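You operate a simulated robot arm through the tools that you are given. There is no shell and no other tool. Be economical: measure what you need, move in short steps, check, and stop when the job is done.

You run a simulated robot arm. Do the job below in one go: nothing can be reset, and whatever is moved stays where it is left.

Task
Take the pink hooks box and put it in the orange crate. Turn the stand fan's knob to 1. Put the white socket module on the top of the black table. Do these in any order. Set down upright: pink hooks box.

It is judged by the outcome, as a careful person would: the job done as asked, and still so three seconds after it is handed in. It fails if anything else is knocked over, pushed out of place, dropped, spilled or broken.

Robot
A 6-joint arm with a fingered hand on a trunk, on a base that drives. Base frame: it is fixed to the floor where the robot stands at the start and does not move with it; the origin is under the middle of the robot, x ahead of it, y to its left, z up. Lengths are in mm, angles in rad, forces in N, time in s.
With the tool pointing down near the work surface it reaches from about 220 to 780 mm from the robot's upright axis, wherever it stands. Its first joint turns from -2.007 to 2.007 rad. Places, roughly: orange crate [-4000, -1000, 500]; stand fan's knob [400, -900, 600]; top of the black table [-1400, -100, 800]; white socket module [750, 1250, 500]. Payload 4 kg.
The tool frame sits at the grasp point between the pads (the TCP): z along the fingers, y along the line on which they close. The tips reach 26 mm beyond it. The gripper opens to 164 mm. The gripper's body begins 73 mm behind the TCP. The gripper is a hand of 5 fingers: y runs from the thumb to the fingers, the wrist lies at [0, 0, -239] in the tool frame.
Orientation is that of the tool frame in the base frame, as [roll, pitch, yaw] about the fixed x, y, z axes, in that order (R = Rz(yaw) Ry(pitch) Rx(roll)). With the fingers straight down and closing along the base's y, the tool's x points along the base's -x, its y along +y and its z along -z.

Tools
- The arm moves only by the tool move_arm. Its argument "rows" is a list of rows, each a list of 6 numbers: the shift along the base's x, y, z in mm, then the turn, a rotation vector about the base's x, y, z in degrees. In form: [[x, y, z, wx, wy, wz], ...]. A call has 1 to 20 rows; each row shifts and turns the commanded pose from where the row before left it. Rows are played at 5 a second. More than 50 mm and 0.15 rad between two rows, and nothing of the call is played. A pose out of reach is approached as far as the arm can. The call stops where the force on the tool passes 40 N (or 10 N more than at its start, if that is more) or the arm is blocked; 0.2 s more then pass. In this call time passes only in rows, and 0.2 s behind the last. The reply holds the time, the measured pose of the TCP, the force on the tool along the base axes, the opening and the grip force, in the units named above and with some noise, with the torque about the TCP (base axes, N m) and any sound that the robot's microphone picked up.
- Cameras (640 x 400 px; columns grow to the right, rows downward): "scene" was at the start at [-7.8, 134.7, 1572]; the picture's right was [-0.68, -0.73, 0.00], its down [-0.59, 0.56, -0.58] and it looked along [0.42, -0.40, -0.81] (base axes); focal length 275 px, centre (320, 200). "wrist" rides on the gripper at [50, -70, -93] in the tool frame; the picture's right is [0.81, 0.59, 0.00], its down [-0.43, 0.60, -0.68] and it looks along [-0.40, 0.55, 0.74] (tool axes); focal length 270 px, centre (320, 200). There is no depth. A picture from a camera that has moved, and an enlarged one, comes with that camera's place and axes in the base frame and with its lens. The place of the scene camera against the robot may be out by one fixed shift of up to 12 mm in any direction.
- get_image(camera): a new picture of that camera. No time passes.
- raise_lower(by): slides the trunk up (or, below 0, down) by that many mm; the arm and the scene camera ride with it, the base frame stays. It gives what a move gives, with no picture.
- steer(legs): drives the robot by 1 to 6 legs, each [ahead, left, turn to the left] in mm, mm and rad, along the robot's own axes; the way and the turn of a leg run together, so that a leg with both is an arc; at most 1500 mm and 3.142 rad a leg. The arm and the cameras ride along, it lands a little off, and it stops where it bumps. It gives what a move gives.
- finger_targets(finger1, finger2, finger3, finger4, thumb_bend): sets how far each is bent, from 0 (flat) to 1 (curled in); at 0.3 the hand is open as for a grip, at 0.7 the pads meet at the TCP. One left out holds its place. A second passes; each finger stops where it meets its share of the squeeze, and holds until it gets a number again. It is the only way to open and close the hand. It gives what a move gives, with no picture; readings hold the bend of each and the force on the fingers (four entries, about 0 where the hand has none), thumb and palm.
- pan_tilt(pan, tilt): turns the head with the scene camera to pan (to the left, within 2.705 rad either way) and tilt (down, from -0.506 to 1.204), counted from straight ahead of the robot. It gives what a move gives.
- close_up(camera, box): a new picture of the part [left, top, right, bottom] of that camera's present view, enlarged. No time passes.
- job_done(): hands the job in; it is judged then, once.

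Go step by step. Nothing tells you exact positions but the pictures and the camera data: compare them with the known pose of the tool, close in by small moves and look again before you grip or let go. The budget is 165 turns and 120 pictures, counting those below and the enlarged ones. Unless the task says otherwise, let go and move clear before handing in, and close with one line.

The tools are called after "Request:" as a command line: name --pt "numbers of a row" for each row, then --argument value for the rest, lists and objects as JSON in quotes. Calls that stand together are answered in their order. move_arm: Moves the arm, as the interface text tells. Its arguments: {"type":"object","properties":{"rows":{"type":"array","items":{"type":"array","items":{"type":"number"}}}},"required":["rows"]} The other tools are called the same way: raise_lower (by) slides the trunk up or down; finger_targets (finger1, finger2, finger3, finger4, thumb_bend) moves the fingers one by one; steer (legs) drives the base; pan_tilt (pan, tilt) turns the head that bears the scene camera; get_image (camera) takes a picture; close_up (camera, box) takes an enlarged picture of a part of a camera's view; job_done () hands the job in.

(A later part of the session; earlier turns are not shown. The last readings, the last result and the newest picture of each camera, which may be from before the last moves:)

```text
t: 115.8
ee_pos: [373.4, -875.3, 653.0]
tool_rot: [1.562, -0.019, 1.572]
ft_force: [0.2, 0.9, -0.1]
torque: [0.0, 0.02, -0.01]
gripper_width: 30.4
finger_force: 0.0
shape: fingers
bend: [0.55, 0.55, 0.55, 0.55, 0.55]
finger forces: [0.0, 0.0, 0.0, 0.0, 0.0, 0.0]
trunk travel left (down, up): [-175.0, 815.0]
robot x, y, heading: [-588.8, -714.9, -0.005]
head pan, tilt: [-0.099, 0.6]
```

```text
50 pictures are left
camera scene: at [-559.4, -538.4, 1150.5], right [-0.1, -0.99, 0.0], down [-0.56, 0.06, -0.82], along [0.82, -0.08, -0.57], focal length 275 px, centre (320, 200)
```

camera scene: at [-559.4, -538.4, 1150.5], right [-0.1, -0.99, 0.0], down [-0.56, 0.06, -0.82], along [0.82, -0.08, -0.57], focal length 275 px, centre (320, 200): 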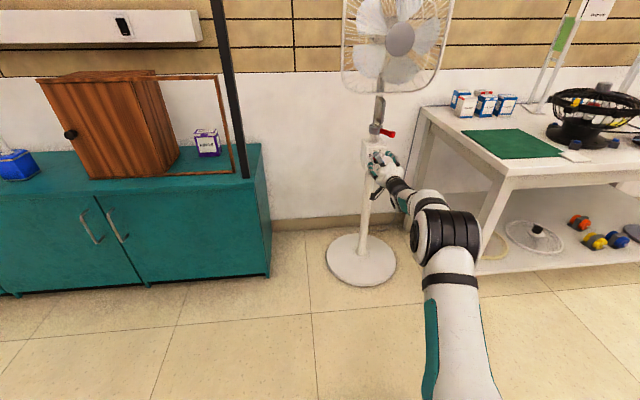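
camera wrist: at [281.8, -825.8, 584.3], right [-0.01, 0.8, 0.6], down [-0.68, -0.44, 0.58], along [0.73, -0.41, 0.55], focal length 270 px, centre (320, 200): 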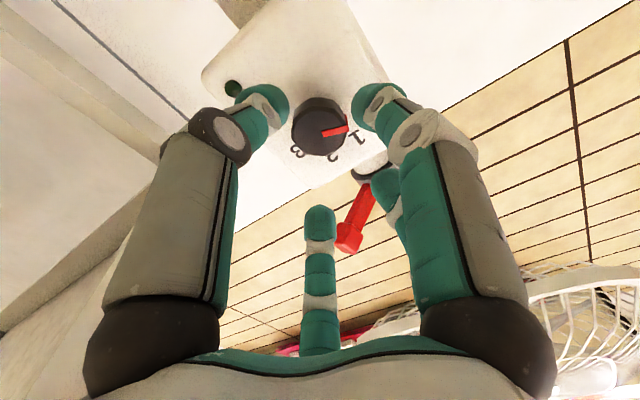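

Refined knob axis: y≈-871, z≈644, cap at x≈420, plate at ≈440. I'll open slightly wider than the knob, align and advance.

Request:
finger_targets --finger1 0.5 --finger2 0.5 --finger3 0.5 --finger4 0.5 --thumb_bend 0.5

Request:
move_arm --pt "0 4 -9 0 0 0" --pt "20 0 0 0 0 0"

Request:
get_image --camera "wrist"

Request:
close_up --camera "scene" --box '[345, 120, 415, 190]'

```text
t: 116.8
ee_pos: [374.3, -875.6, 653.3]
tool_rot: [1.563, -0.016, 1.572]
ft_force: [0.1, 0.4, 0.1]
torque: [-0.01, 0.03, 0.0]
gripper_width: 41.7
finger_force: 0.2
shape: fingers
bend: [0.5, 0.5, 0.5, 0.5, 0.5]
finger forces: [0.0, 0.0, 0.0, 0.0, 0.0, 0.0]
trunk travel left (down, up): [-175.0, 815.0]
robot x, y, heading: [-588.5, -719.0, -0.003]
head pan, tilt: [-0.099, 0.6]
```

```text
t: 117.4
ee_pos: [394.5, -872.6, 644.1]
tool_rot: [1.562, -0.015, 1.571]
ft_force: [-0.5, 0.4, 0.6]
torque: [-0.01, 0.01, 0.04]
gripper_width: 41.9
finger_force: 0.1
shape: fingers
bend: [0.5, 0.5, 0.5, 0.5, 0.5]
finger forces: [0.1, 0.0, 0.0, 0.0, 0.1, 0.1]
trunk travel left (down, up): [-175.0, 815.0]
robot x, y, heading: [-588.5, -714.5, -0.002]
head pan, tilt: [-0.099, 0.6]
```

```text
49 pictures are left
camera wrist: at [302.4, -821.5, 575.4], right [-0.01, 0.8, 0.6], down [-0.68, -0.44, 0.58], along [0.73, -0.41, 0.55], focal length 270 px, centre (320, 200)
```

wrist: 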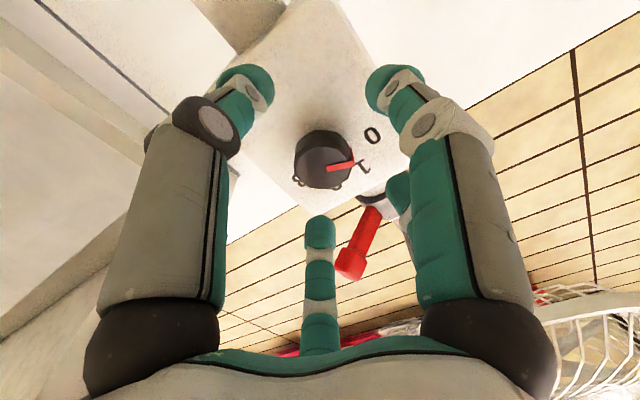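

```text
5.71 times, centred on (380, 155) of scene
camera zoom: at [-559.5, -538.4, 1150.6], right [-0.1, -0.99, 0.0], down [-0.56, 0.06, -0.83], along [0.82, -0.08, -0.56], focal length 1571 px, centre (-23, 457)
```

zoom: 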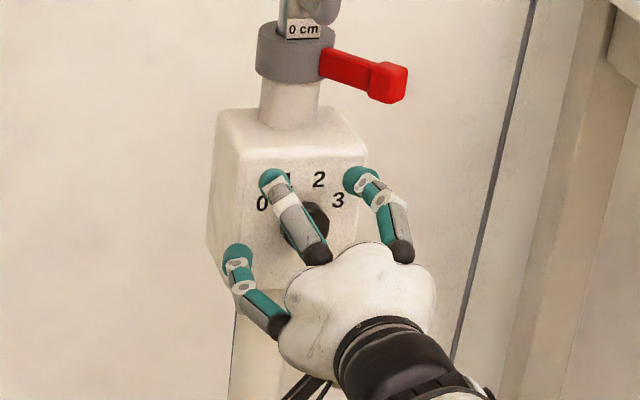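

Request:
move_arm --pt "8 1 1 0 0 0" --pt "8 0.5 0 0 0 0"

Request:
get_image --camera "wrist"

```text
t: 118.0
ee_pos: [409.5, -869.2, 645.5]
tool_rot: [1.56, -0.019, 1.574]
ft_force: [-4.4, -0.6, 0.9]
torque: [0.03, 0.27, -0.03]
gripper_width: 41.6
finger_force: 2.7
shape: fingers
bend: [0.5, 0.5, 0.5, 0.5, 0.5]
finger forces: [0.0, 0.0, 0.0, 1.2, 4.6, 0.1]
trunk travel left (down, up): [-175.0, 815.0]
robot x, y, heading: [-587.3, -713.6, -0.001]
head pan, tilt: [-0.099, 0.6]
```

```text
47 pictures are left
camera wrist: at [318.0, -819.3, 576.3], right [-0.01, 0.8, 0.6], down [-0.68, -0.44, 0.58], along [0.73, -0.41, 0.55], focal length 270 px, centre (320, 200)
```

wrist: 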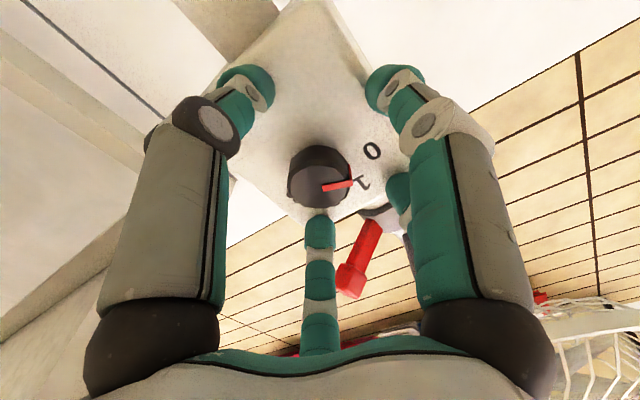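

Fingertips just touch the plate. Backing off 4 mm and closing on the knob.

Request:
move_arm --pt "-4 -0.5 0 0 0 0"

Request:
finger_targets --finger1 0.66 --finger2 0.66 --finger3 0.66 --finger4 0.66 --thumb_bend 0.66

Request:
get_image --camera "wrist"

```text
t: 118.4
ee_pos: [405.7, -870.3, 645.1]
tool_rot: [1.564, -0.02, 1.572]
ft_force: [0.7, -0.2, -0.5]
torque: [0.02, 0.02, 0.01]
gripper_width: 41.8
finger_force: 0.1
shape: fingers
bend: [0.5, 0.5, 0.5, 0.5, 0.5]
finger forces: [0.0, 0.0, 0.0, 0.0, 0.0, 0.1]
trunk travel left (down, up): [-175.0, 815.0]
robot x, y, heading: [-587.8, -716.5, -0.003]
head pan, tilt: [-0.099, 0.6]
```

```text
t: 119.4
ee_pos: [406.8, -870.5, 646.0]
tool_rot: [1.563, -0.018, 1.571]
ft_force: [0.1, -1.1, 1.0]
torque: [0.03, 0.01, -0.05]
gripper_width: 9.4
finger_force: 8.7
shape: fingers
bend: [0.64, 0.63, 0.62, 0.62, 0.64]
finger forces: [2.3, 3.4, 4.4, 3.6, 3.5, 0.0]
trunk travel left (down, up): [-175.0, 815.0]
robot x, y, heading: [-587.7, -712.1, 0.002]
head pan, tilt: [-0.099, 0.6]
```

```text
46 pictures are left
camera wrist: at [314.2, -820.2, 576.4], right [-0.01, 0.8, 0.6], down [-0.68, -0.44, 0.58], along [0.73, -0.41, 0.55], focal length 270 px, centre (320, 200)
```

wrist: 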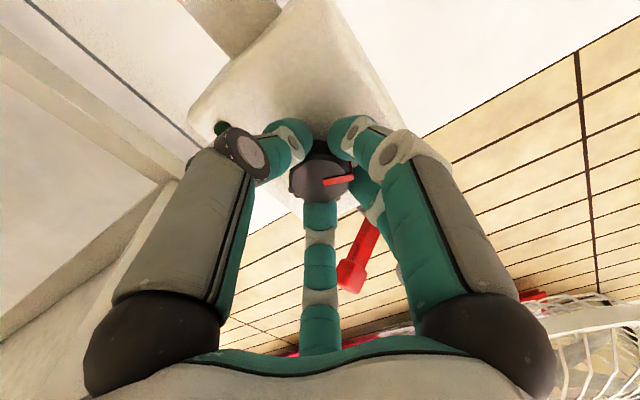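

All five fingers are on the knob. I'll tighten and turn +45° about x.

Request:
finger_targets --finger1 0.75 --finger2 0.75 --finger3 0.75 --finger4 0.75 --thumb_bend 0.75

Request:
move_arm --pt "0 0 0 7.5 0 0" --pt "0 0 0 7.5 0 0" --pt "0 0 0 7.5 0 0" --pt "0 0 0 7.5 0 0" --pt "0 0 0 7.5 0 0" --pt "0 0 0 7.5 0 0"

Request:
get_image --camera "wrist"

Request:
close_up --camera "scene" --box '[345, 120, 415, 190]'

```text
t: 120.4
ee_pos: [406.2, -869.3, 643.7]
tool_rot: [1.564, -0.017, 1.572]
ft_force: [-1.1, 0.2, -3.4]
torque: [0.0, -0.01, -0.01]
gripper_width: 7.6
finger_force: 22.1
shape: fingers
bend: [0.65, 0.63, 0.62, 0.63, 0.65]
finger forces: [7.3, 8.3, 8.7, 7.2, 13.8, 0.1]
trunk travel left (down, up): [-175.0, 815.0]
robot x, y, heading: [-584.6, -714.6, 0.001]
head pan, tilt: [-0.099, 0.6]
```

```text
t: 121.8
ee_pos: [406.1, -868.7, 646.8]
tool_rot: [1.56, -0.804, 1.574]
ft_force: [1.2, 8.4, 0.7]
torque: [0.01, -0.09, 0.07]
gripper_width: 7.7
finger_force: 23.1
shape: fingers
bend: [0.64, 0.63, 0.62, 0.63, 0.65]
finger forces: [8.8, 9.0, 7.8, 6.5, 14.4, 0.1]
trunk travel left (down, up): [-175.0, 815.0]
robot x, y, heading: [-587.7, -715.3, -0.001]
head pan, tilt: [-0.099, 0.6]
```

```text
45 pictures are left
camera wrist: at [314.3, -784.6, 634.0], right [-0.01, 0.14, 0.99], down [-0.68, -0.73, 0.1], along [0.73, -0.67, 0.1], focal length 270 px, centre (320, 200)
```

wrist: 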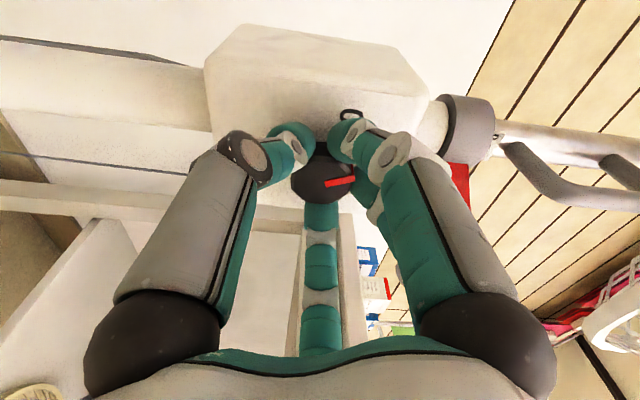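

```text
5.71 times, centred on (380, 155) of scene
camera zoom: at [-559.5, -537.9, 1150.5], right [-0.1, -0.99, 0.0], down [-0.56, 0.06, -0.83], along [0.82, -0.08, -0.56], focal length 1571 px, centre (-23, 457)
```

zoom: 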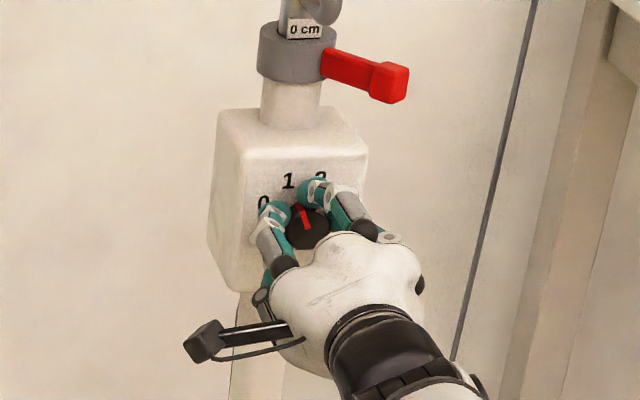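

The knob turned with the hand. Releasing and backing away straight.

Request:
finger_targets --finger1 0.5 --finger2 0.5 --finger3 0.5 --finger4 0.5 --thumb_bend 0.5

Request:
move_arm --pt "-20 0 0 0 0 0" --pt "-30 0 0 0 0 0" --pt "-40 0 0 0 0 0" --pt "-45 0 -15 0 0 0" --pt "-45 0 -25 0 0 0"

Request:
close_up --camera "scene" --box '[360, 135, 395, 170]'

```text
t: 122.8
ee_pos: [405.7, -870.9, 645.4]
tool_rot: [1.562, -0.804, 1.572]
ft_force: [0.3, 0.2, 0.2]
torque: [-0.02, -0.01, -0.01]
gripper_width: 42.1
finger_force: 0.2
shape: fingers
bend: [0.5, 0.5, 0.5, 0.5, 0.5]
finger forces: [0.1, 0.1, 0.1, 0.0, 0.0, 0.0]
trunk travel left (down, up): [-175.0, 815.0]
robot x, y, heading: [-585.6, -716.9, 0.001]
head pan, tilt: [-0.099, 0.6]
```

```text
refused: row 5 steps farther than a row can; nothing moved
```

```text
11.43 times, centred on (378, 152) of scene
camera zoom: at [-559.4, -538.5, 1150.5], right [-0.1, -0.99, 0.0], down [-0.56, 0.06, -0.82], along [0.82, -0.08, -0.57], focal length 3141 px, centre (-337, 743)
```

zoom: 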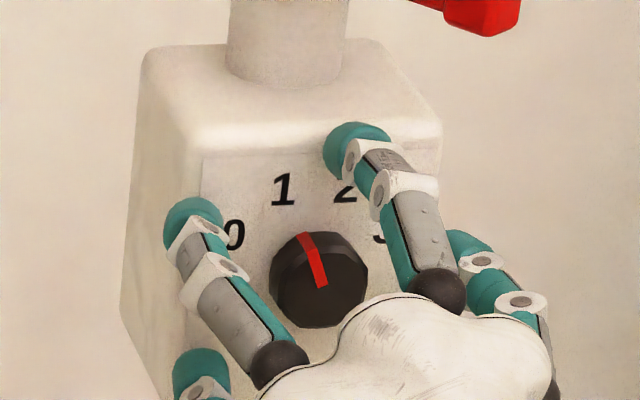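

The pointer is at 1. Backing out.

Request:
move_arm --pt "-20 0 0 0 0 0" --pt "-30 0 0 0 0 0" --pt "-40 0 0 0 0 0" --pt "-45 0 0 0 0 0" --pt "-45 0 0 0 0 0" --pt "-45 0 0 0 0 0"

Request:
close_up --camera "scene" --box '[360, 135, 395, 170]'

```text
t: 124.2
ee_pos: [180.9, -871.0, 646.0]
tool_rot: [1.562, -0.801, 1.572]
ft_force: [0.3, 0.2, 0.2]
torque: [-0.01, -0.03, -0.01]
gripper_width: 41.9
finger_force: 0.1
shape: fingers
bend: [0.5, 0.5, 0.5, 0.5, 0.5]
finger forces: [0.0, 0.0, 0.2, 0.0, 0.0, 0.1]
trunk travel left (down, up): [-175.0, 815.0]
robot x, y, heading: [-588.4, -713.1, -0.003]
head pan, tilt: [-0.099, 0.6]
```

```text
11.43 times, centred on (378, 152) of scene
camera zoom: at [-559.2, -538.4, 1150.5], right [-0.1, -0.99, 0.0], down [-0.56, 0.06, -0.82], along [0.82, -0.08, -0.57], focal length 3141 px, centre (-337, 743)
```

zoom: 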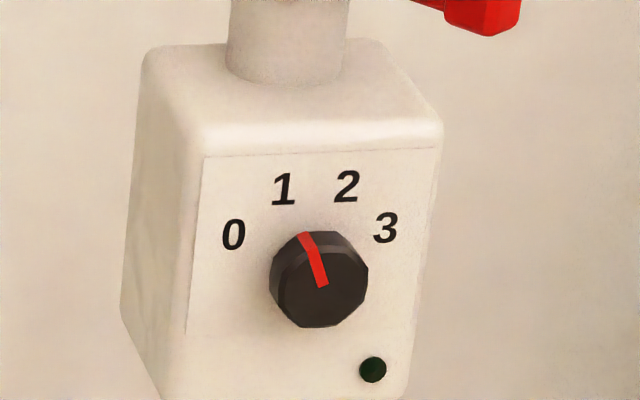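

Request:
pan_tilt --pan -0.31 --tilt 0.44

Request:
close_up --camera "scene" --box '[309, 184, 341, 214]'

```text
t: 124.9
ee_pos: [181.1, -871.0, 645.4]
tool_rot: [1.563, -0.804, 1.573]
ft_force: [0.7, -1.0, -0.3]
torque: [-0.03, -0.01, 0.0]
gripper_width: 41.9
finger_force: 0.0
shape: fingers
bend: [0.5, 0.5, 0.5, 0.5, 0.5]
finger forces: [0.0, 0.0, 0.0, 0.1, 0.1, 0.0]
trunk travel left (down, up): [-175.0, 815.0]
robot x, y, heading: [-588.7, -714.3, -0.004]
head pan, tilt: [-0.311, 0.44]
```

```text
13.33 times, centred on (325, 199) of scene
camera zoom: at [-559.8, -557.8, 1165.0], right [-0.31, -0.95, 0.0], down [-0.41, 0.13, -0.9], along [0.86, -0.28, -0.43], focal length 3665 px, centre (253, 213)
```

zoom: 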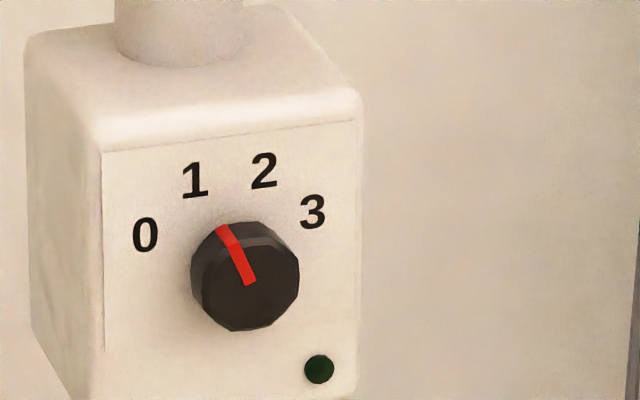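

The labels work out at ±22.5° and ±67.5°, and the pointer is at about 20° left of vertical, so it is on 1. Next is the socket module. I'll restore a hand-down pose with the trunk up and drive over there.

Request:
steer --legs '[[-150, 0, 0]]'

Request:
raise_lower --by 300

Request:
move_arm --pt "0 0 0 -7.5 0 0" --pt "0 0 0 -7.5 0 0" --pt "0 0 0 -7.5 0 0" --pt "0 0 0 -7.5 0 0" --pt "0 0 0 -7.5 0 0" --pt "0 0 0 -7.5 0 0" --pt "0 0 0 0 7.5 0" --pt "0 0 0 0 7.5 0" --pt "0 0 0 0 7.5 0" --pt "0 0 0 0 7.5 0" --pt "0 0 0 0 7.5 0" --pt "0 0 0 0 7.5 0" --pt "0 0 0 0 7.5 0" --pt "0 0 0 0 7.5 0" --pt "0 0 0 0 7.5 0" --pt "0 0 0 0 7.5 0" --pt "0 0 0 0 7.5 0" --pt "0 0 0 0 7.5 0"

```text
t: 126.3
ee_pos: [29.1, -868.7, 645.6]
tool_rot: [1.561, -0.803, 1.575]
ft_force: [0.2, -0.2, 0.4]
torque: [0.0, 0.04, 0.01]
gripper_width: 42.1
finger_force: 0.0
shape: fingers
bend: [0.5, 0.5, 0.5, 0.5, 0.5]
finger forces: [0.0, 0.0, 0.1, 0.0, 0.0, 0.0]
trunk travel left (down, up): [-175.0, 815.0]
robot x, y, heading: [-740.3, -714.1, -0.002]
head pan, tilt: [-0.311, 0.44]
```

```text
t: 129.3
ee_pos: [29.7, -867.9, 946.5]
tool_rot: [1.562, -0.804, 1.575]
ft_force: [-0.2, -0.1, 0.0]
torque: [0.03, 0.03, 0.01]
gripper_width: 42.1
finger_force: 0.1
shape: fingers
bend: [0.5, 0.5, 0.5, 0.5, 0.5]
finger forces: [0.0, 0.1, 0.0, 0.0, 0.1, 0.0]
trunk travel left (down, up): [-475.0, 515.0]
robot x, y, heading: [-738.3, -710.2, -0.0]
head pan, tilt: [-0.311, 0.44]
```

```text
t: 133.1
ee_pos: [-6.2, -862.1, 916.3]
tool_rot: [3.116, 0.002, 1.553]
ft_force: [-0.9, -1.1, -0.4]
torque: [-0.02, 0.01, 0.01]
gripper_width: 42.1
finger_force: 0.0
shape: fingers
bend: [0.5, 0.5, 0.5, 0.5, 0.5]
finger forces: [0.0, 0.1, 0.1, 0.0, 0.1, 0.0]
out of reach, approached as far as the arm can: row 18
trunk travel left (down, up): [-475.0, 515.0]
robot x, y, heading: [-736.0, -714.2, -0.001]
head pan, tilt: [-0.311, 0.44]
```

Hand is down. Driving diagonally away from the fan, then left along the counter towards the socket.

Request:
steer --legs '[[260, 400, 0], [0, 1450, 0]]'

Request:
pan_tilt --pan 0.0 --tilt 0.5

Request:
get_image --camera "scene"

```text
t: 142.7
ee_pos: [263.9, 974.9, 916.9]
tool_rot: [3.114, 0.001, 1.537]
ft_force: [0.6, -0.5, 0.1]
torque: [-0.03, 0.01, 0.0]
gripper_width: 42.2
finger_force: 0.0
shape: fingers
bend: [0.5, 0.5, 0.5, 0.5, 0.5]
finger forces: [0.0, 0.0, 0.0, 0.0, 0.0, 0.1]
trunk travel left (down, up): [-475.0, 515.0]
robot x, y, heading: [-467.0, 1136.1, -0.015]
head pan, tilt: [-0.311, 0.44]
```

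```text
t: 143.5
ee_pos: [265.3, 974.5, 917.2]
tool_rot: [3.112, 0.002, 1.536]
ft_force: [0.2, 0.5, -0.3]
torque: [0.0, -0.02, 0.03]
gripper_width: 42.1
finger_force: 0.1
shape: fingers
bend: [0.5, 0.5, 0.5, 0.5, 0.5]
finger forces: [0.0, 0.0, 0.1, 0.0, 0.1, 0.1]
trunk travel left (down, up): [-475.0, 515.0]
robot x, y, heading: [-464.3, 1130.7, -0.016]
head pan, tilt: [0.0, 0.499]
```

```text
40 pictures are left
camera scene: at [-431.0, 1318.7, 1459.6], right [-0.02, -1.0, 0.0], down [-0.48, 0.01, -0.88], along [0.88, -0.02, -0.48], focal length 275 px, centre (320, 200)
```

scene: 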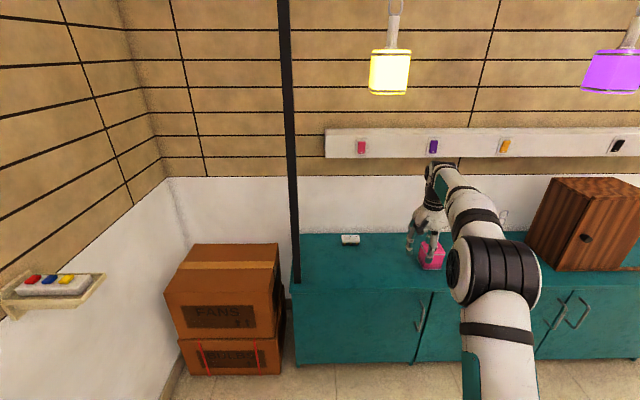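

Socket ≈[673, 1144, 635], long side along y. Driving left then forward so the hand hovers close to it.

Request:
steer --legs '[[0, 172, 0.015], [330, 0, 0]]'

Request:
finger_targets --finger1 0.35 --finger2 0.45 --finger3 0.45 --finger4 0.35 --thumb_bend 0.45

Request:
get_image --camera "wrist"

Request:
get_image --camera "scene"

```text
t: 146.8
ee_pos: [596.5, 1156.9, 916.7]
tool_rot: [3.115, 0.004, 1.552]
ft_force: [0.2, 1.0, 0.3]
torque: [0.01, 0.02, 0.0]
gripper_width: 42.0
finger_force: 0.1
shape: fingers
bend: [0.5, 0.5, 0.5, 0.5, 0.5]
finger forces: [0.1, 0.0, 0.1, 0.0, 0.0, 0.1]
trunk travel left (down, up): [-475.0, 515.0]
robot x, y, heading: [-135.7, 1303.9, -0.002]
head pan, tilt: [0.0, 0.499]
```

```text
t: 147.8
ee_pos: [596.0, 1156.7, 917.9]
tool_rot: [3.118, 0.001, 1.553]
ft_force: [-0.2, 0.5, 0.7]
torque: [0.04, 0.01, 0.0]
gripper_width: 68.3
finger_force: 0.0
shape: fingers
bend: [0.35, 0.45, 0.45, 0.35, 0.45]
finger forces: [0.0, 0.0, 0.0, 0.1, 0.0, 0.1]
trunk travel left (down, up): [-475.0, 515.0]
robot x, y, heading: [-133.3, 1303.5, 0.001]
head pan, tilt: [0.0, 0.499]
```

```text
39 pictures are left
camera wrist: at [525.3, 1207.9, 1008.1], right [0.6, 0.8, 0.01], down [0.57, -0.44, 0.69], along [0.56, -0.41, -0.72], focal length 270 px, centre (320, 200)
```

wrist: 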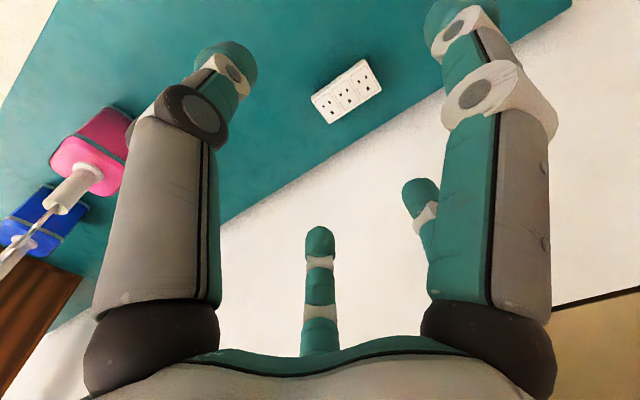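

```text
38 pictures are left
camera scene: at [-105.1, 1490.3, 1459.6], right [0.0, -1.0, 0.0], down [-0.48, 0.0, -0.88], along [0.88, 0.0, -0.48], focal length 275 px, centre (320, 200)
```

scene: 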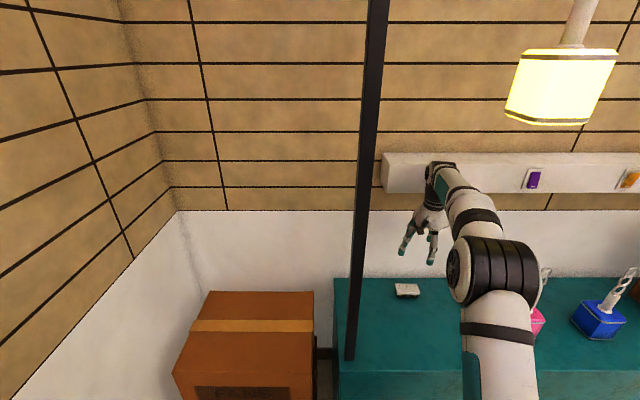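

Socket confirmed at ≈[671, 1148]. I'll lower the trunk first so the wrist goes in below the wall rail, then go forward.

Request:
raise_lower --by -225

Request:
move_arm --pt "25 -3 0 0 0 0" --pt "25 -3 0 0 0 0" --pt "25 -3 0 0 0 0"

Request:
get_image --camera "wrist"

Request:
get_image --camera "scene"

```text
t: 150.2
ee_pos: [595.5, 1157.0, 691.4]
tool_rot: [3.113, 0.002, 1.552]
ft_force: [0.3, -0.4, 0.6]
torque: [-0.01, 0.0, 0.04]
gripper_width: 68.1
finger_force: 0.1
shape: fingers
bend: [0.35, 0.45, 0.45, 0.35, 0.45]
finger forces: [0.0, 0.0, 0.0, 0.0, 0.0, 0.0]
trunk travel left (down, up): [-250.0, 740.0]
robot x, y, heading: [-135.2, 1307.2, -0.0]
head pan, tilt: [0.0, 0.499]
```

```text
t: 150.9
ee_pos: [624.0, 1159.7, 670.1]
tool_rot: [3.092, 0.004, 1.552]
ft_force: [-7.0, 0.1, 37.5]
torque: [0.98, -1.64, 0.18]
gripper_width: 68.4
finger_force: 18.7
shape: fingers
bend: [0.35, 0.45, 0.45, 0.35, 0.45]
finger forces: [0.0, 34.0, 3.7, 0.0, 0.0, 0.1]
out of reach, approached as far as the arm can: row 1, 2, 3
trunk travel left (down, up): [-250.0, 740.0]
robot x, y, heading: [-137.9, 1304.0, -0.004]
head pan, tilt: [0.0, 0.499]
```

```text
37 pictures are left
camera wrist: at [551.0, 1209.9, 759.1], right [0.6, 0.8, 0.02], down [0.55, -0.44, 0.71], along [0.58, -0.41, -0.71], focal length 270 px, centre (320, 200)
```

wrist: 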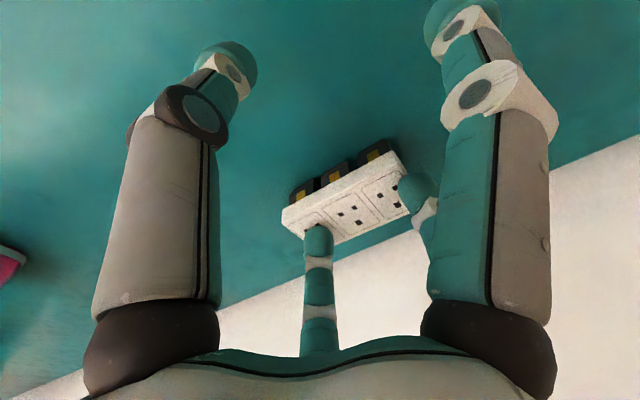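

```text
36 pictures are left
camera scene: at [-109.3, 1490.9, 1235.5], right [0.0, -1.0, 0.0], down [-0.48, 0.0, -0.88], along [0.88, 0.0, -0.48], focal length 275 px, centre (320, 200)
```

scene: 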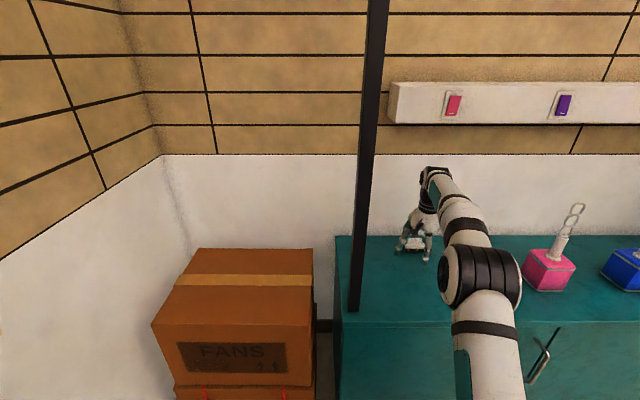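

The arm hit its reach limit and pressed a finger on the module. I'll lift off, then bring the base closer.

Request:
move_arm --pt "-10 0 15 0 0 0" --pt "-15 0 25 0 0 0" --pt "-10 0 25 0 0 0"

Request:
get_image --camera "wrist"

```text
t: 151.8
ee_pos: [578.4, 1161.0, 714.4]
tool_rot: [3.11, 0.002, 1.551]
ft_force: [0.1, -0.2, 0.6]
torque: [0.01, 0.02, 0.0]
gripper_width: 68.5
finger_force: 0.0
shape: fingers
bend: [0.35, 0.45, 0.45, 0.35, 0.45]
finger forces: [0.1, 0.0, 0.0, 0.0, 0.0, 0.0]
out of reach, approached as far as the arm can: row 2, 3
trunk travel left (down, up): [-250.0, 740.0]
robot x, y, heading: [-135.0, 1304.7, 0.0]
head pan, tilt: [0.0, 0.499]
```

```text
35 pictures are left
camera wrist: at [507.8, 1212.0, 805.8], right [0.6, 0.8, 0.02], down [0.57, -0.44, 0.7], along [0.56, -0.41, -0.72], focal length 270 px, centre (320, 200)
```

wrist: 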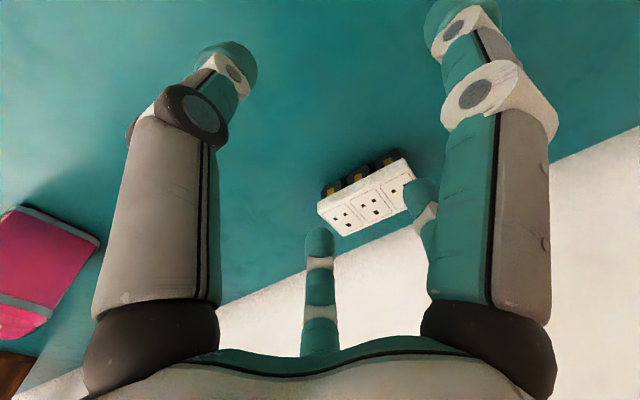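

Request:
steer --legs '[[90, -12, 0]]'

Request:
get_image --camera "wrist"

Request:
close_up --camera "scene" --box '[370, 200, 470, 290]'

```text
t: 152.9
ee_pos: [668.1, 1148.4, 715.5]
tool_rot: [3.11, 0.002, 1.551]
ft_force: [0.4, 0.4, 0.7]
torque: [-0.02, 0.01, -0.01]
gripper_width: 68.5
finger_force: 0.1
shape: fingers
bend: [0.35, 0.45, 0.45, 0.35, 0.45]
finger forces: [0.1, 0.0, 0.1, 0.1, 0.0, 0.1]
trunk travel left (down, up): [-250.0, 740.0]
robot x, y, heading: [-43.0, 1296.6, -0.003]
head pan, tilt: [0.0, 0.499]
```

```text
34 pictures are left
camera wrist: at [598.2, 1200.2, 806.6], right [0.6, 0.8, 0.02], down [0.56, -0.44, 0.7], along [0.56, -0.41, -0.72], focal length 270 px, centre (320, 200)
```

wrist: 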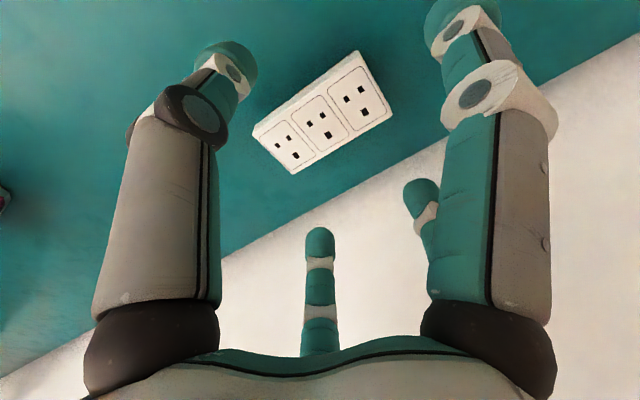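

```text
4.44 times, centred on (420, 245) of scene
camera zoom: at [-15.2, 1478.2, 1234.6], right [0.0, -1.0, 0.0], down [-0.48, 0.0, -0.88], along [0.88, 0.0, -0.48], focal length 1222 px, centre (-124, 0)
```

zoom: 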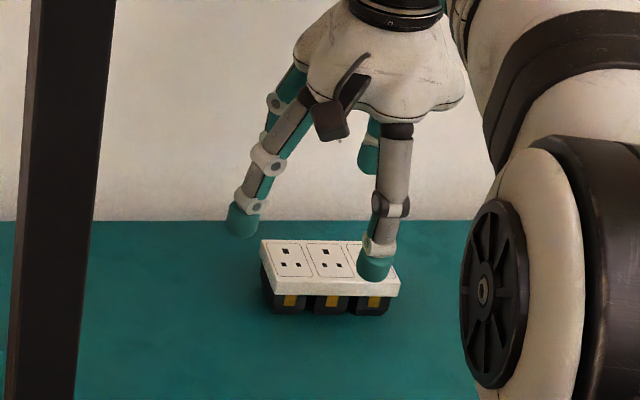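

The module lies under the hand. Descending in small steps.

Request:
move_arm --pt "3 0 -15 0 0 0" --pt "2 0 -20 0 0 0" --pt "0 0 -15 0 0 0"

Request:
get_image --camera "wrist"

Request:
close_up --camera "scene" --box '[370, 200, 470, 290]'

```text
t: 153.7
ee_pos: [674.6, 1149.9, 665.8]
tool_rot: [3.109, 0.002, 1.551]
ft_force: [0.0, -0.6, -0.8]
torque: [-0.01, -0.05, 0.02]
gripper_width: 68.4
finger_force: 0.1
shape: fingers
bend: [0.35, 0.45, 0.45, 0.35, 0.45]
finger forces: [0.0, 0.0, 0.1, 0.0, 0.1, 0.1]
trunk travel left (down, up): [-250.0, 740.0]
robot x, y, heading: [-43.5, 1292.6, -0.002]
head pan, tilt: [0.0, 0.499]
```

```text
32 pictures are left
camera wrist: at [603.4, 1200.2, 756.3], right [0.6, 0.8, 0.02], down [0.56, -0.44, 0.7], along [0.56, -0.41, -0.72], focal length 270 px, centre (320, 200)
```

wrist: 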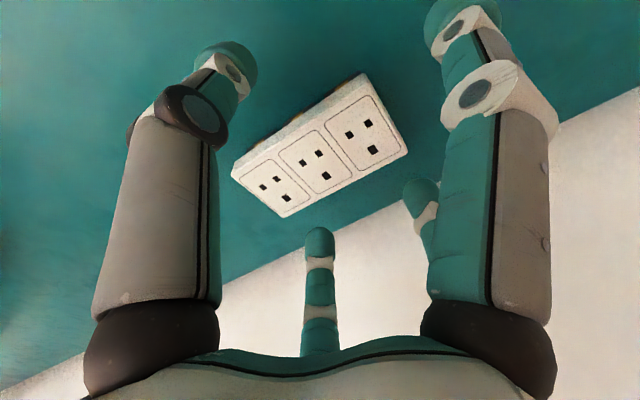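

```text
4.44 times, centred on (420, 245) of scene
camera zoom: at [-15.1, 1478.2, 1234.6], right [0.0, -1.0, 0.0], down [-0.48, 0.0, -0.88], along [0.88, 0.0, -0.48], focal length 1222 px, centre (-124, 0)
```

zoom: 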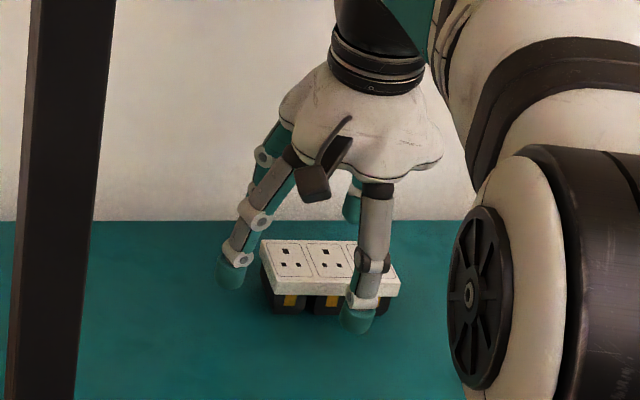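

Request:
move_arm --pt "0 0 -10 0 0 0" --pt "0 0 -8 0 0 0" --pt "0 0 -6 0 0 0"

Request:
get_image --camera "wrist"

Request:
close_up --camera "scene" --box '[370, 200, 470, 290]'

```text
t: 154.5
ee_pos: [674.6, 1148.7, 641.2]
tool_rot: [3.107, 0.004, 1.552]
ft_force: [-0.2, 0.8, -0.1]
torque: [0.02, 0.04, 0.01]
gripper_width: 68.6
finger_force: 0.0
shape: fingers
bend: [0.35, 0.45, 0.45, 0.35, 0.45]
finger forces: [0.0, 0.0, 0.0, 0.0, 0.0, 0.0]
trunk travel left (down, up): [-250.0, 740.0]
robot x, y, heading: [-48.3, 1293.5, -0.003]
head pan, tilt: [0.0, 0.499]
```

```text
30 pictures are left
camera wrist: at [603.6, 1200.2, 732.2], right [0.6, 0.8, 0.02], down [0.56, -0.44, 0.7], along [0.56, -0.41, -0.72], focal length 270 px, centre (320, 200)
```

wrist: 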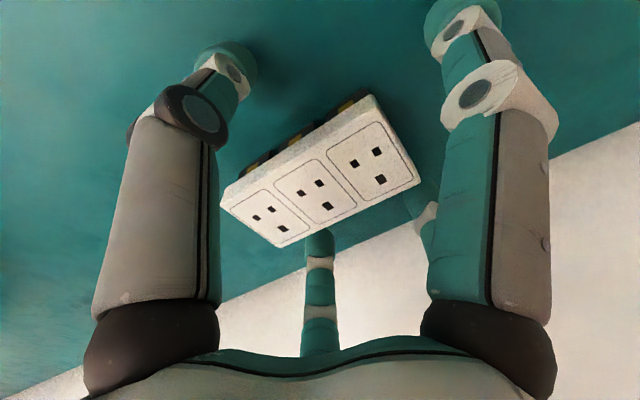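

```text
4.44 times, centred on (420, 245) of scene
camera zoom: at [-15.1, 1478.2, 1234.6], right [0.0, -1.0, 0.0], down [-0.48, 0.0, -0.88], along [0.88, 0.0, -0.48], focal length 1222 px, centre (-124, 0)
```

zoom: 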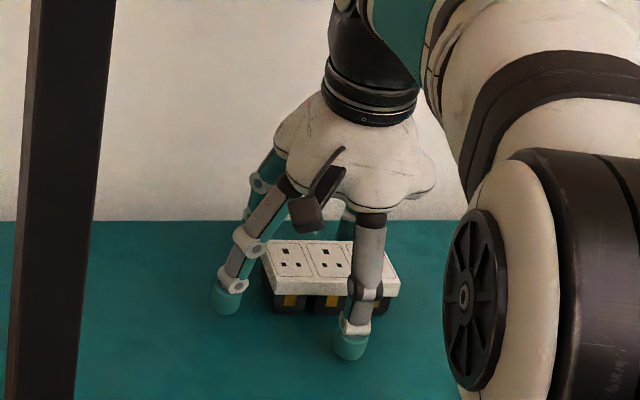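

Request:
move_arm --pt "0 0 -4 0 0 0"

Request:
finger_targets --finger2 0.68 --finger3 0.68 --thumb_bend 0.68

Request:
get_image --camera "wrist"

Request:
close_up --camera "scene" --box '[370, 200, 470, 290]'

```text
t: 154.9
ee_pos: [673.3, 1148.5, 637.6]
tool_rot: [3.108, 0.003, 1.553]
ft_force: [0.7, 0.3, -0.3]
torque: [0.0, -0.03, -0.01]
gripper_width: 68.5
finger_force: 0.1
shape: fingers
bend: [0.35, 0.45, 0.45, 0.35, 0.45]
finger forces: [0.0, 0.0, 0.0, 0.1, 0.0, 0.0]
trunk travel left (down, up): [-250.0, 740.0]
robot x, y, heading: [-44.8, 1291.5, -0.0]
head pan, tilt: [0.0, 0.499]
```

```text
t: 155.9
ee_pos: [674.7, 1148.7, 637.5]
tool_rot: [3.108, 0.002, 1.553]
ft_force: [-0.5, -0.5, -0.6]
torque: [-0.02, -0.01, 0.0]
gripper_width: 60.8
finger_force: 12.9
shape: fingers
bend: [0.35, 0.62, 0.62, 0.35, 0.62]
finger forces: [0.0, 6.5, 6.9, 0.1, 12.3, 0.1]
trunk travel left (down, up): [-250.0, 740.0]
robot x, y, heading: [-41.6, 1296.3, 0.0]
head pan, tilt: [0.0, 0.499]
```

```text
28 pictures are left
camera wrist: at [603.5, 1200.2, 728.4], right [0.6, 0.8, 0.02], down [0.56, -0.44, 0.7], along [0.56, -0.41, -0.72], focal length 270 px, centre (320, 200)
```

wrist: 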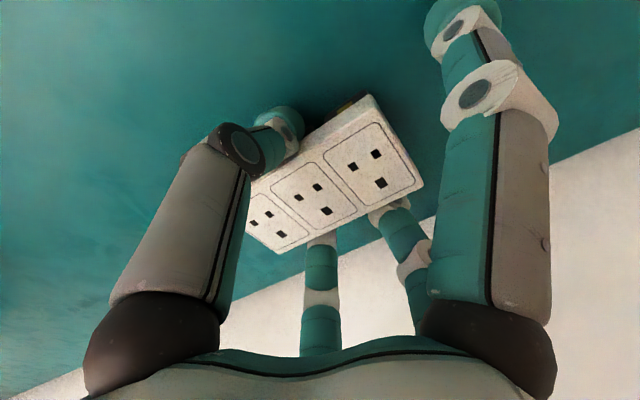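

```text
4.44 times, centred on (420, 245) of scene
camera zoom: at [-15.0, 1478.1, 1234.6], right [0.0, -1.0, 0.0], down [-0.48, 0.0, -0.88], along [0.88, 0.0, -0.48], focal length 1222 px, centre (-124, 0)
```

zoom: 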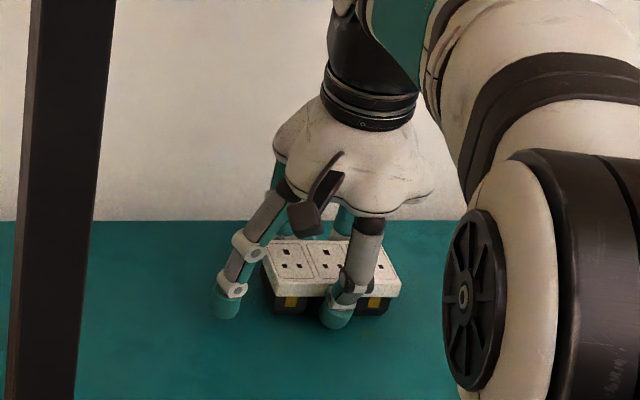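

Gripped on the base by the thumb and two fingers. I'll tighten a little and lift.

Request:
finger_targets --finger2 0.75 --finger3 0.75 --thumb_bend 0.75

Request:
move_arm --pt "0 0 10 0 0 0" --pt "0 0 15 0 0 0" --pt "0 0 25 0 0 0"

Request:
get_image --camera "wrist"

Request:
close_up --camera "scene" --box '[370, 180, 470, 270]'

```text
t: 156.9
ee_pos: [674.0, 1149.8, 639.0]
tool_rot: [3.108, 0.004, 1.551]
ft_force: [0.4, 0.6, -0.5]
torque: [0.01, 0.02, -0.01]
gripper_width: 61.0
finger_force: 18.8
shape: fingers
bend: [0.35, 0.61, 0.61, 0.35, 0.63]
finger forces: [0.1, 9.7, 9.3, 0.1, 18.3, 0.0]
trunk travel left (down, up): [-250.0, 740.0]
robot x, y, heading: [-45.1, 1295.1, -0.001]
head pan, tilt: [0.0, 0.499]
```

```text
t: 157.7
ee_pos: [674.2, 1149.5, 686.8]
tool_rot: [3.11, 0.004, 1.55]
ft_force: [0.6, 0.0, -1.1]
torque: [0.0, 0.06, -0.02]
gripper_width: 60.9
finger_force: 18.1
shape: fingers
bend: [0.35, 0.61, 0.61, 0.35, 0.63]
finger forces: [0.0, 9.6, 9.4, 0.0, 18.3, 0.0]
trunk travel left (down, up): [-250.0, 740.0]
robot x, y, heading: [-48.0, 1296.9, -0.004]
head pan, tilt: [0.0, 0.499]
```

```text
26 pictures are left
camera wrist: at [603.2, 1200.5, 778.1], right [0.6, 0.8, 0.02], down [0.56, -0.44, 0.7], along [0.56, -0.41, -0.72], focal length 270 px, centre (320, 200)
```

wrist: 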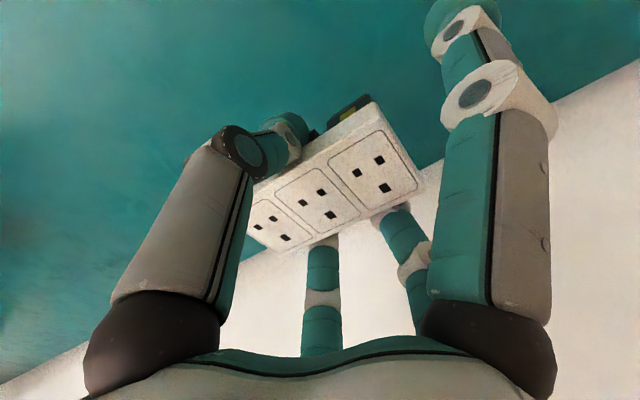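

```text
4.44 times, centred on (420, 225) of scene
camera zoom: at [-14.9, 1478.1, 1234.6], right [0.0, -1.0, 0.0], down [-0.48, 0.0, -0.88], along [0.88, 0.0, -0.48], focal length 1222 px, centre (-124, 89)
```

zoom: 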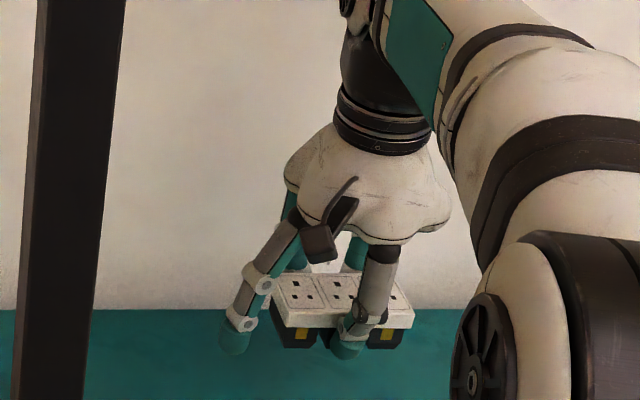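

The module is held level. Backing out, raising the trunk and turning towards the black table.

Request:
steer --legs '[[-420, 0, 0]]'

Request:
raise_lower --by 330

Request:
steer --legs '[[0, 0, -3.14], [0, 700, 0]]'

Request:
pan_tilt --pan 0.3 --tilt 0.7

Request:
get_image --camera "scene"

```text
t: 160.3
ee_pos: [248.1, 1148.0, 687.4]
tool_rot: [3.108, 0.004, 1.546]
ft_force: [-0.2, 1.2, -0.5]
torque: [-0.02, 0.06, 0.01]
gripper_width: 60.6
finger_force: 18.7
shape: fingers
bend: [0.35, 0.61, 0.61, 0.35, 0.63]
finger forces: [0.0, 9.6, 9.4, 0.0, 18.3, 0.1]
trunk travel left (down, up): [-250.0, 740.0]
robot x, y, heading: [-470.5, 1293.9, -0.002]
head pan, tilt: [0.0, 0.499]
```

```text
t: 163.5
ee_pos: [249.0, 1146.7, 1017.8]
tool_rot: [3.107, 0.004, 1.547]
ft_force: [0.7, 0.1, -1.1]
torque: [0.02, 0.02, 0.02]
gripper_width: 60.9
finger_force: 18.4
shape: fingers
bend: [0.35, 0.61, 0.61, 0.35, 0.63]
finger forces: [0.0, 9.6, 9.3, 0.1, 18.3, 0.0]
trunk travel left (down, up): [-580.0, 410.0]
robot x, y, heading: [-471.7, 1293.5, -0.008]
head pan, tilt: [0.0, 0.499]
```

```text
t: 174.7
ee_pos: [-1190.1, 737.7, 1017.8]
tool_rot: [3.108, 0.003, -1.59]
ft_force: [-0.5, 0.6, -0.7]
torque: [-0.01, -0.02, 0.0]
gripper_width: 60.8
finger_force: 17.9
shape: fingers
bend: [0.35, 0.61, 0.61, 0.35, 0.63]
finger forces: [0.1, 9.5, 9.1, 0.0, 16.9, 0.0]
trunk travel left (down, up): [-580.0, 410.0]
robot x, y, heading: [-471.9, 595.5, 3.14]
head pan, tilt: [0.0, 0.499]
```

```text
t: 175.5
ee_pos: [-1190.5, 737.9, 1016.9]
tool_rot: [3.108, 0.004, -1.587]
ft_force: [-0.2, 1.5, -0.3]
torque: [-0.01, -0.04, -0.02]
gripper_width: 60.7
finger_force: 17.3
shape: fingers
bend: [0.35, 0.61, 0.61, 0.35, 0.63]
finger forces: [0.0, 9.5, 9.1, 0.0, 17.0, 0.0]
trunk travel left (down, up): [-580.0, 410.0]
robot x, y, heading: [-470.7, 596.4, 3.14]
head pan, tilt: [0.3, 0.7]
```

```text
24 pictures are left
camera scene: at [-493.2, 383.2, 1547.0], right [-0.29, 0.96, 0.0], down [0.62, 0.19, -0.77], along [-0.73, -0.23, -0.64], focal length 275 px, centre (320, 200)
```

scene: 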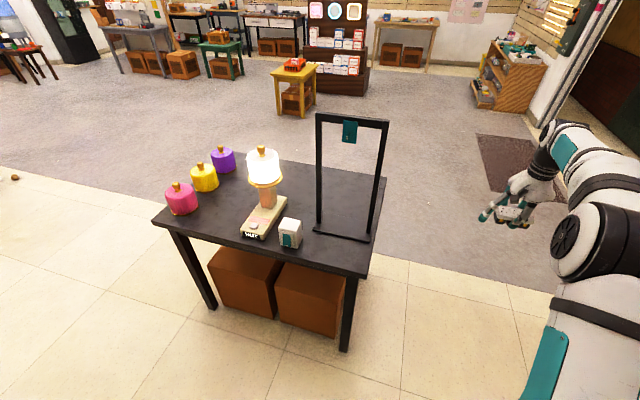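

Table top z≈790. There is a free spot near the front edge around [-1150, -235], between the pink jar and the lamp. I'll back off, sidestep, and come in from the front.

Request:
steer --legs '[[-350, 0, 0], [0, 973, 0], [180, 0, 0]]'

Request:
pan_tilt --pan 0.0 --tilt 0.7

Request:
get_image --camera "scene"

Request:
get_image --camera "wrist"

```text
t: 183.5
ee_pos: [-1022.3, -230.0, 1016.7]
tool_rot: [3.11, 0.003, -1.585]
ft_force: [0.0, 0.0, -1.6]
torque: [-0.04, -0.02, -0.02]
gripper_width: 60.8
finger_force: 17.7
shape: fingers
bend: [0.35, 0.61, 0.61, 0.35, 0.63]
finger forces: [0.0, 9.5, 9.1, 0.0, 17.0, 0.0]
trunk travel left (down, up): [-580.0, 410.0]
robot x, y, heading: [-304.2, -369.0, -3.142]
head pan, tilt: [0.3, 0.7]
```

```text
t: 184.3
ee_pos: [-1021.4, -229.4, 1017.3]
tool_rot: [3.109, 0.003, -1.586]
ft_force: [0.9, 0.1, -1.1]
torque: [-0.02, 0.01, 0.02]
gripper_width: 60.7
finger_force: 17.7
shape: fingers
bend: [0.35, 0.61, 0.61, 0.35, 0.63]
finger forces: [0.0, 9.5, 9.0, 0.1, 17.0, 0.1]
trunk travel left (down, up): [-580.0, 410.0]
robot x, y, heading: [-304.4, -372.6, -3.143]
head pan, tilt: [0.0, 0.7]
```

```text
23 pictures are left
camera scene: at [-327.1, -559.5, 1546.9], right [0.0, 1.0, 0.0], down [0.64, 0.0, -0.76], along [-0.76, 0.0, -0.64], focal length 275 px, centre (320, 200)
```

scene: 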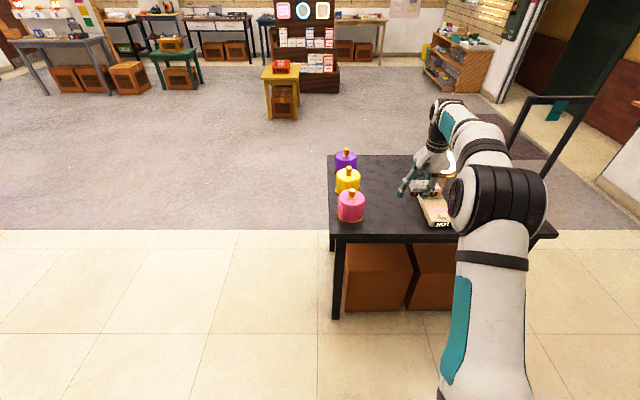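

```text
22 pictures are left
camera wrist: at [-949.0, -283.7, 1108.0], right [-0.6, -0.8, 0.02], down [-0.57, 0.44, 0.7], along [-0.57, 0.41, -0.72], focal length 270 px, centre (320, 200)
```

wrist: 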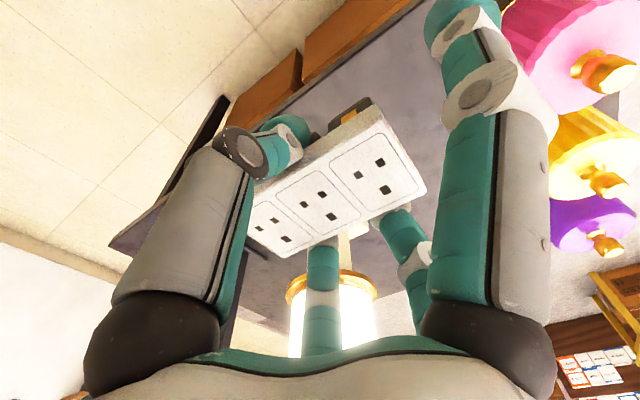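

I'll drive the last bit so the module hangs at about [-1110, -262] between jar and lamp, then lower the trunk.

Request:
steer --legs '[[90, 33, 0]]'

Request:
raise_lower --by -120

Request:
get_image --camera "scene"

Request:
get_image --camera "wrist"

```text
t: 185.4
ee_pos: [-1111.3, -262.9, 1016.4]
tool_rot: [3.109, 0.005, -1.59]
ft_force: [0.0, 0.5, 0.3]
torque: [0.05, -0.04, -0.03]
gripper_width: 61.0
finger_force: 17.4
shape: fingers
bend: [0.35, 0.61, 0.61, 0.35, 0.63]
finger forces: [0.0, 9.5, 9.0, 0.0, 17.0, 0.0]
trunk travel left (down, up): [-580.0, 410.0]
robot x, y, heading: [-388.5, -406.1, -3.139]
head pan, tilt: [0.0, 0.7]
```

```text
t: 186.9
ee_pos: [-1111.3, -262.3, 896.9]
tool_rot: [3.109, 0.003, -1.59]
ft_force: [-0.5, -0.1, 0.3]
torque: [-0.01, 0.03, -0.03]
gripper_width: 60.9
finger_force: 17.3
shape: fingers
bend: [0.35, 0.61, 0.61, 0.35, 0.63]
finger forces: [0.0, 9.5, 9.0, 0.1, 17.0, 0.0]
trunk travel left (down, up): [-460.0, 530.0]
robot x, y, heading: [-391.3, -408.3, -3.144]
head pan, tilt: [0.0, 0.7]
```

```text
21 pictures are left
camera scene: at [-416.5, -592.3, 1427.0], right [0.0, 1.0, 0.0], down [0.64, 0.0, -0.76], along [-0.76, 0.0, -0.64], focal length 275 px, centre (320, 200)
```

scene: 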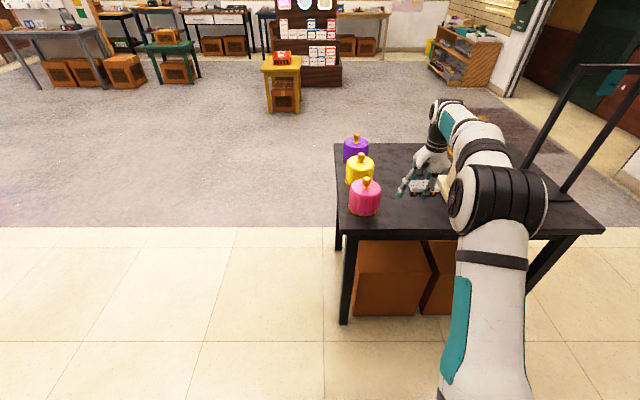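

```text
20 pictures are left
camera wrist: at [-1038.3, -316.4, 988.0], right [-0.6, -0.8, 0.02], down [-0.57, 0.44, 0.7], along [-0.56, 0.41, -0.72], focal length 270 px, centre (320, 200)
```

wrist: 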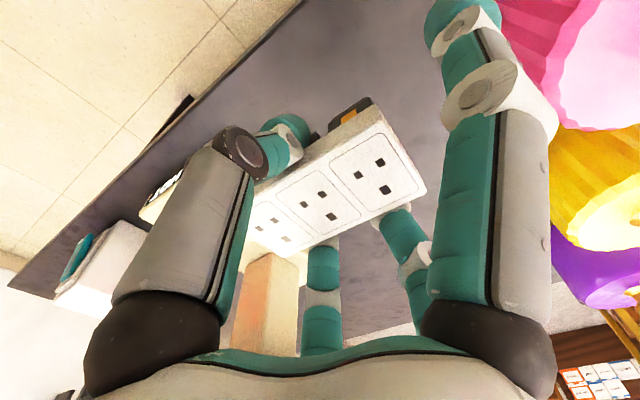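

Request:
close_up --camera "scene" --box '[335, 140, 455, 240]'

```text
4.00 times, centred on (395, 190) of scene
camera zoom: at [-416.5, -592.3, 1427.0], right [0.0, 1.0, 0.0], down [0.64, 0.0, -0.76], along [-0.76, 0.0, -0.64], focal length 1099 px, centre (20, 240)
```

zoom: 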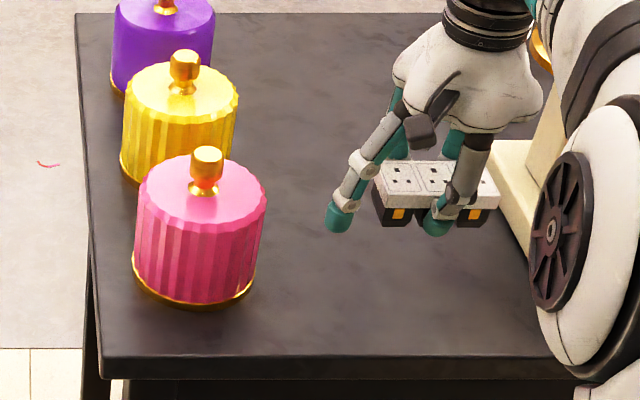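

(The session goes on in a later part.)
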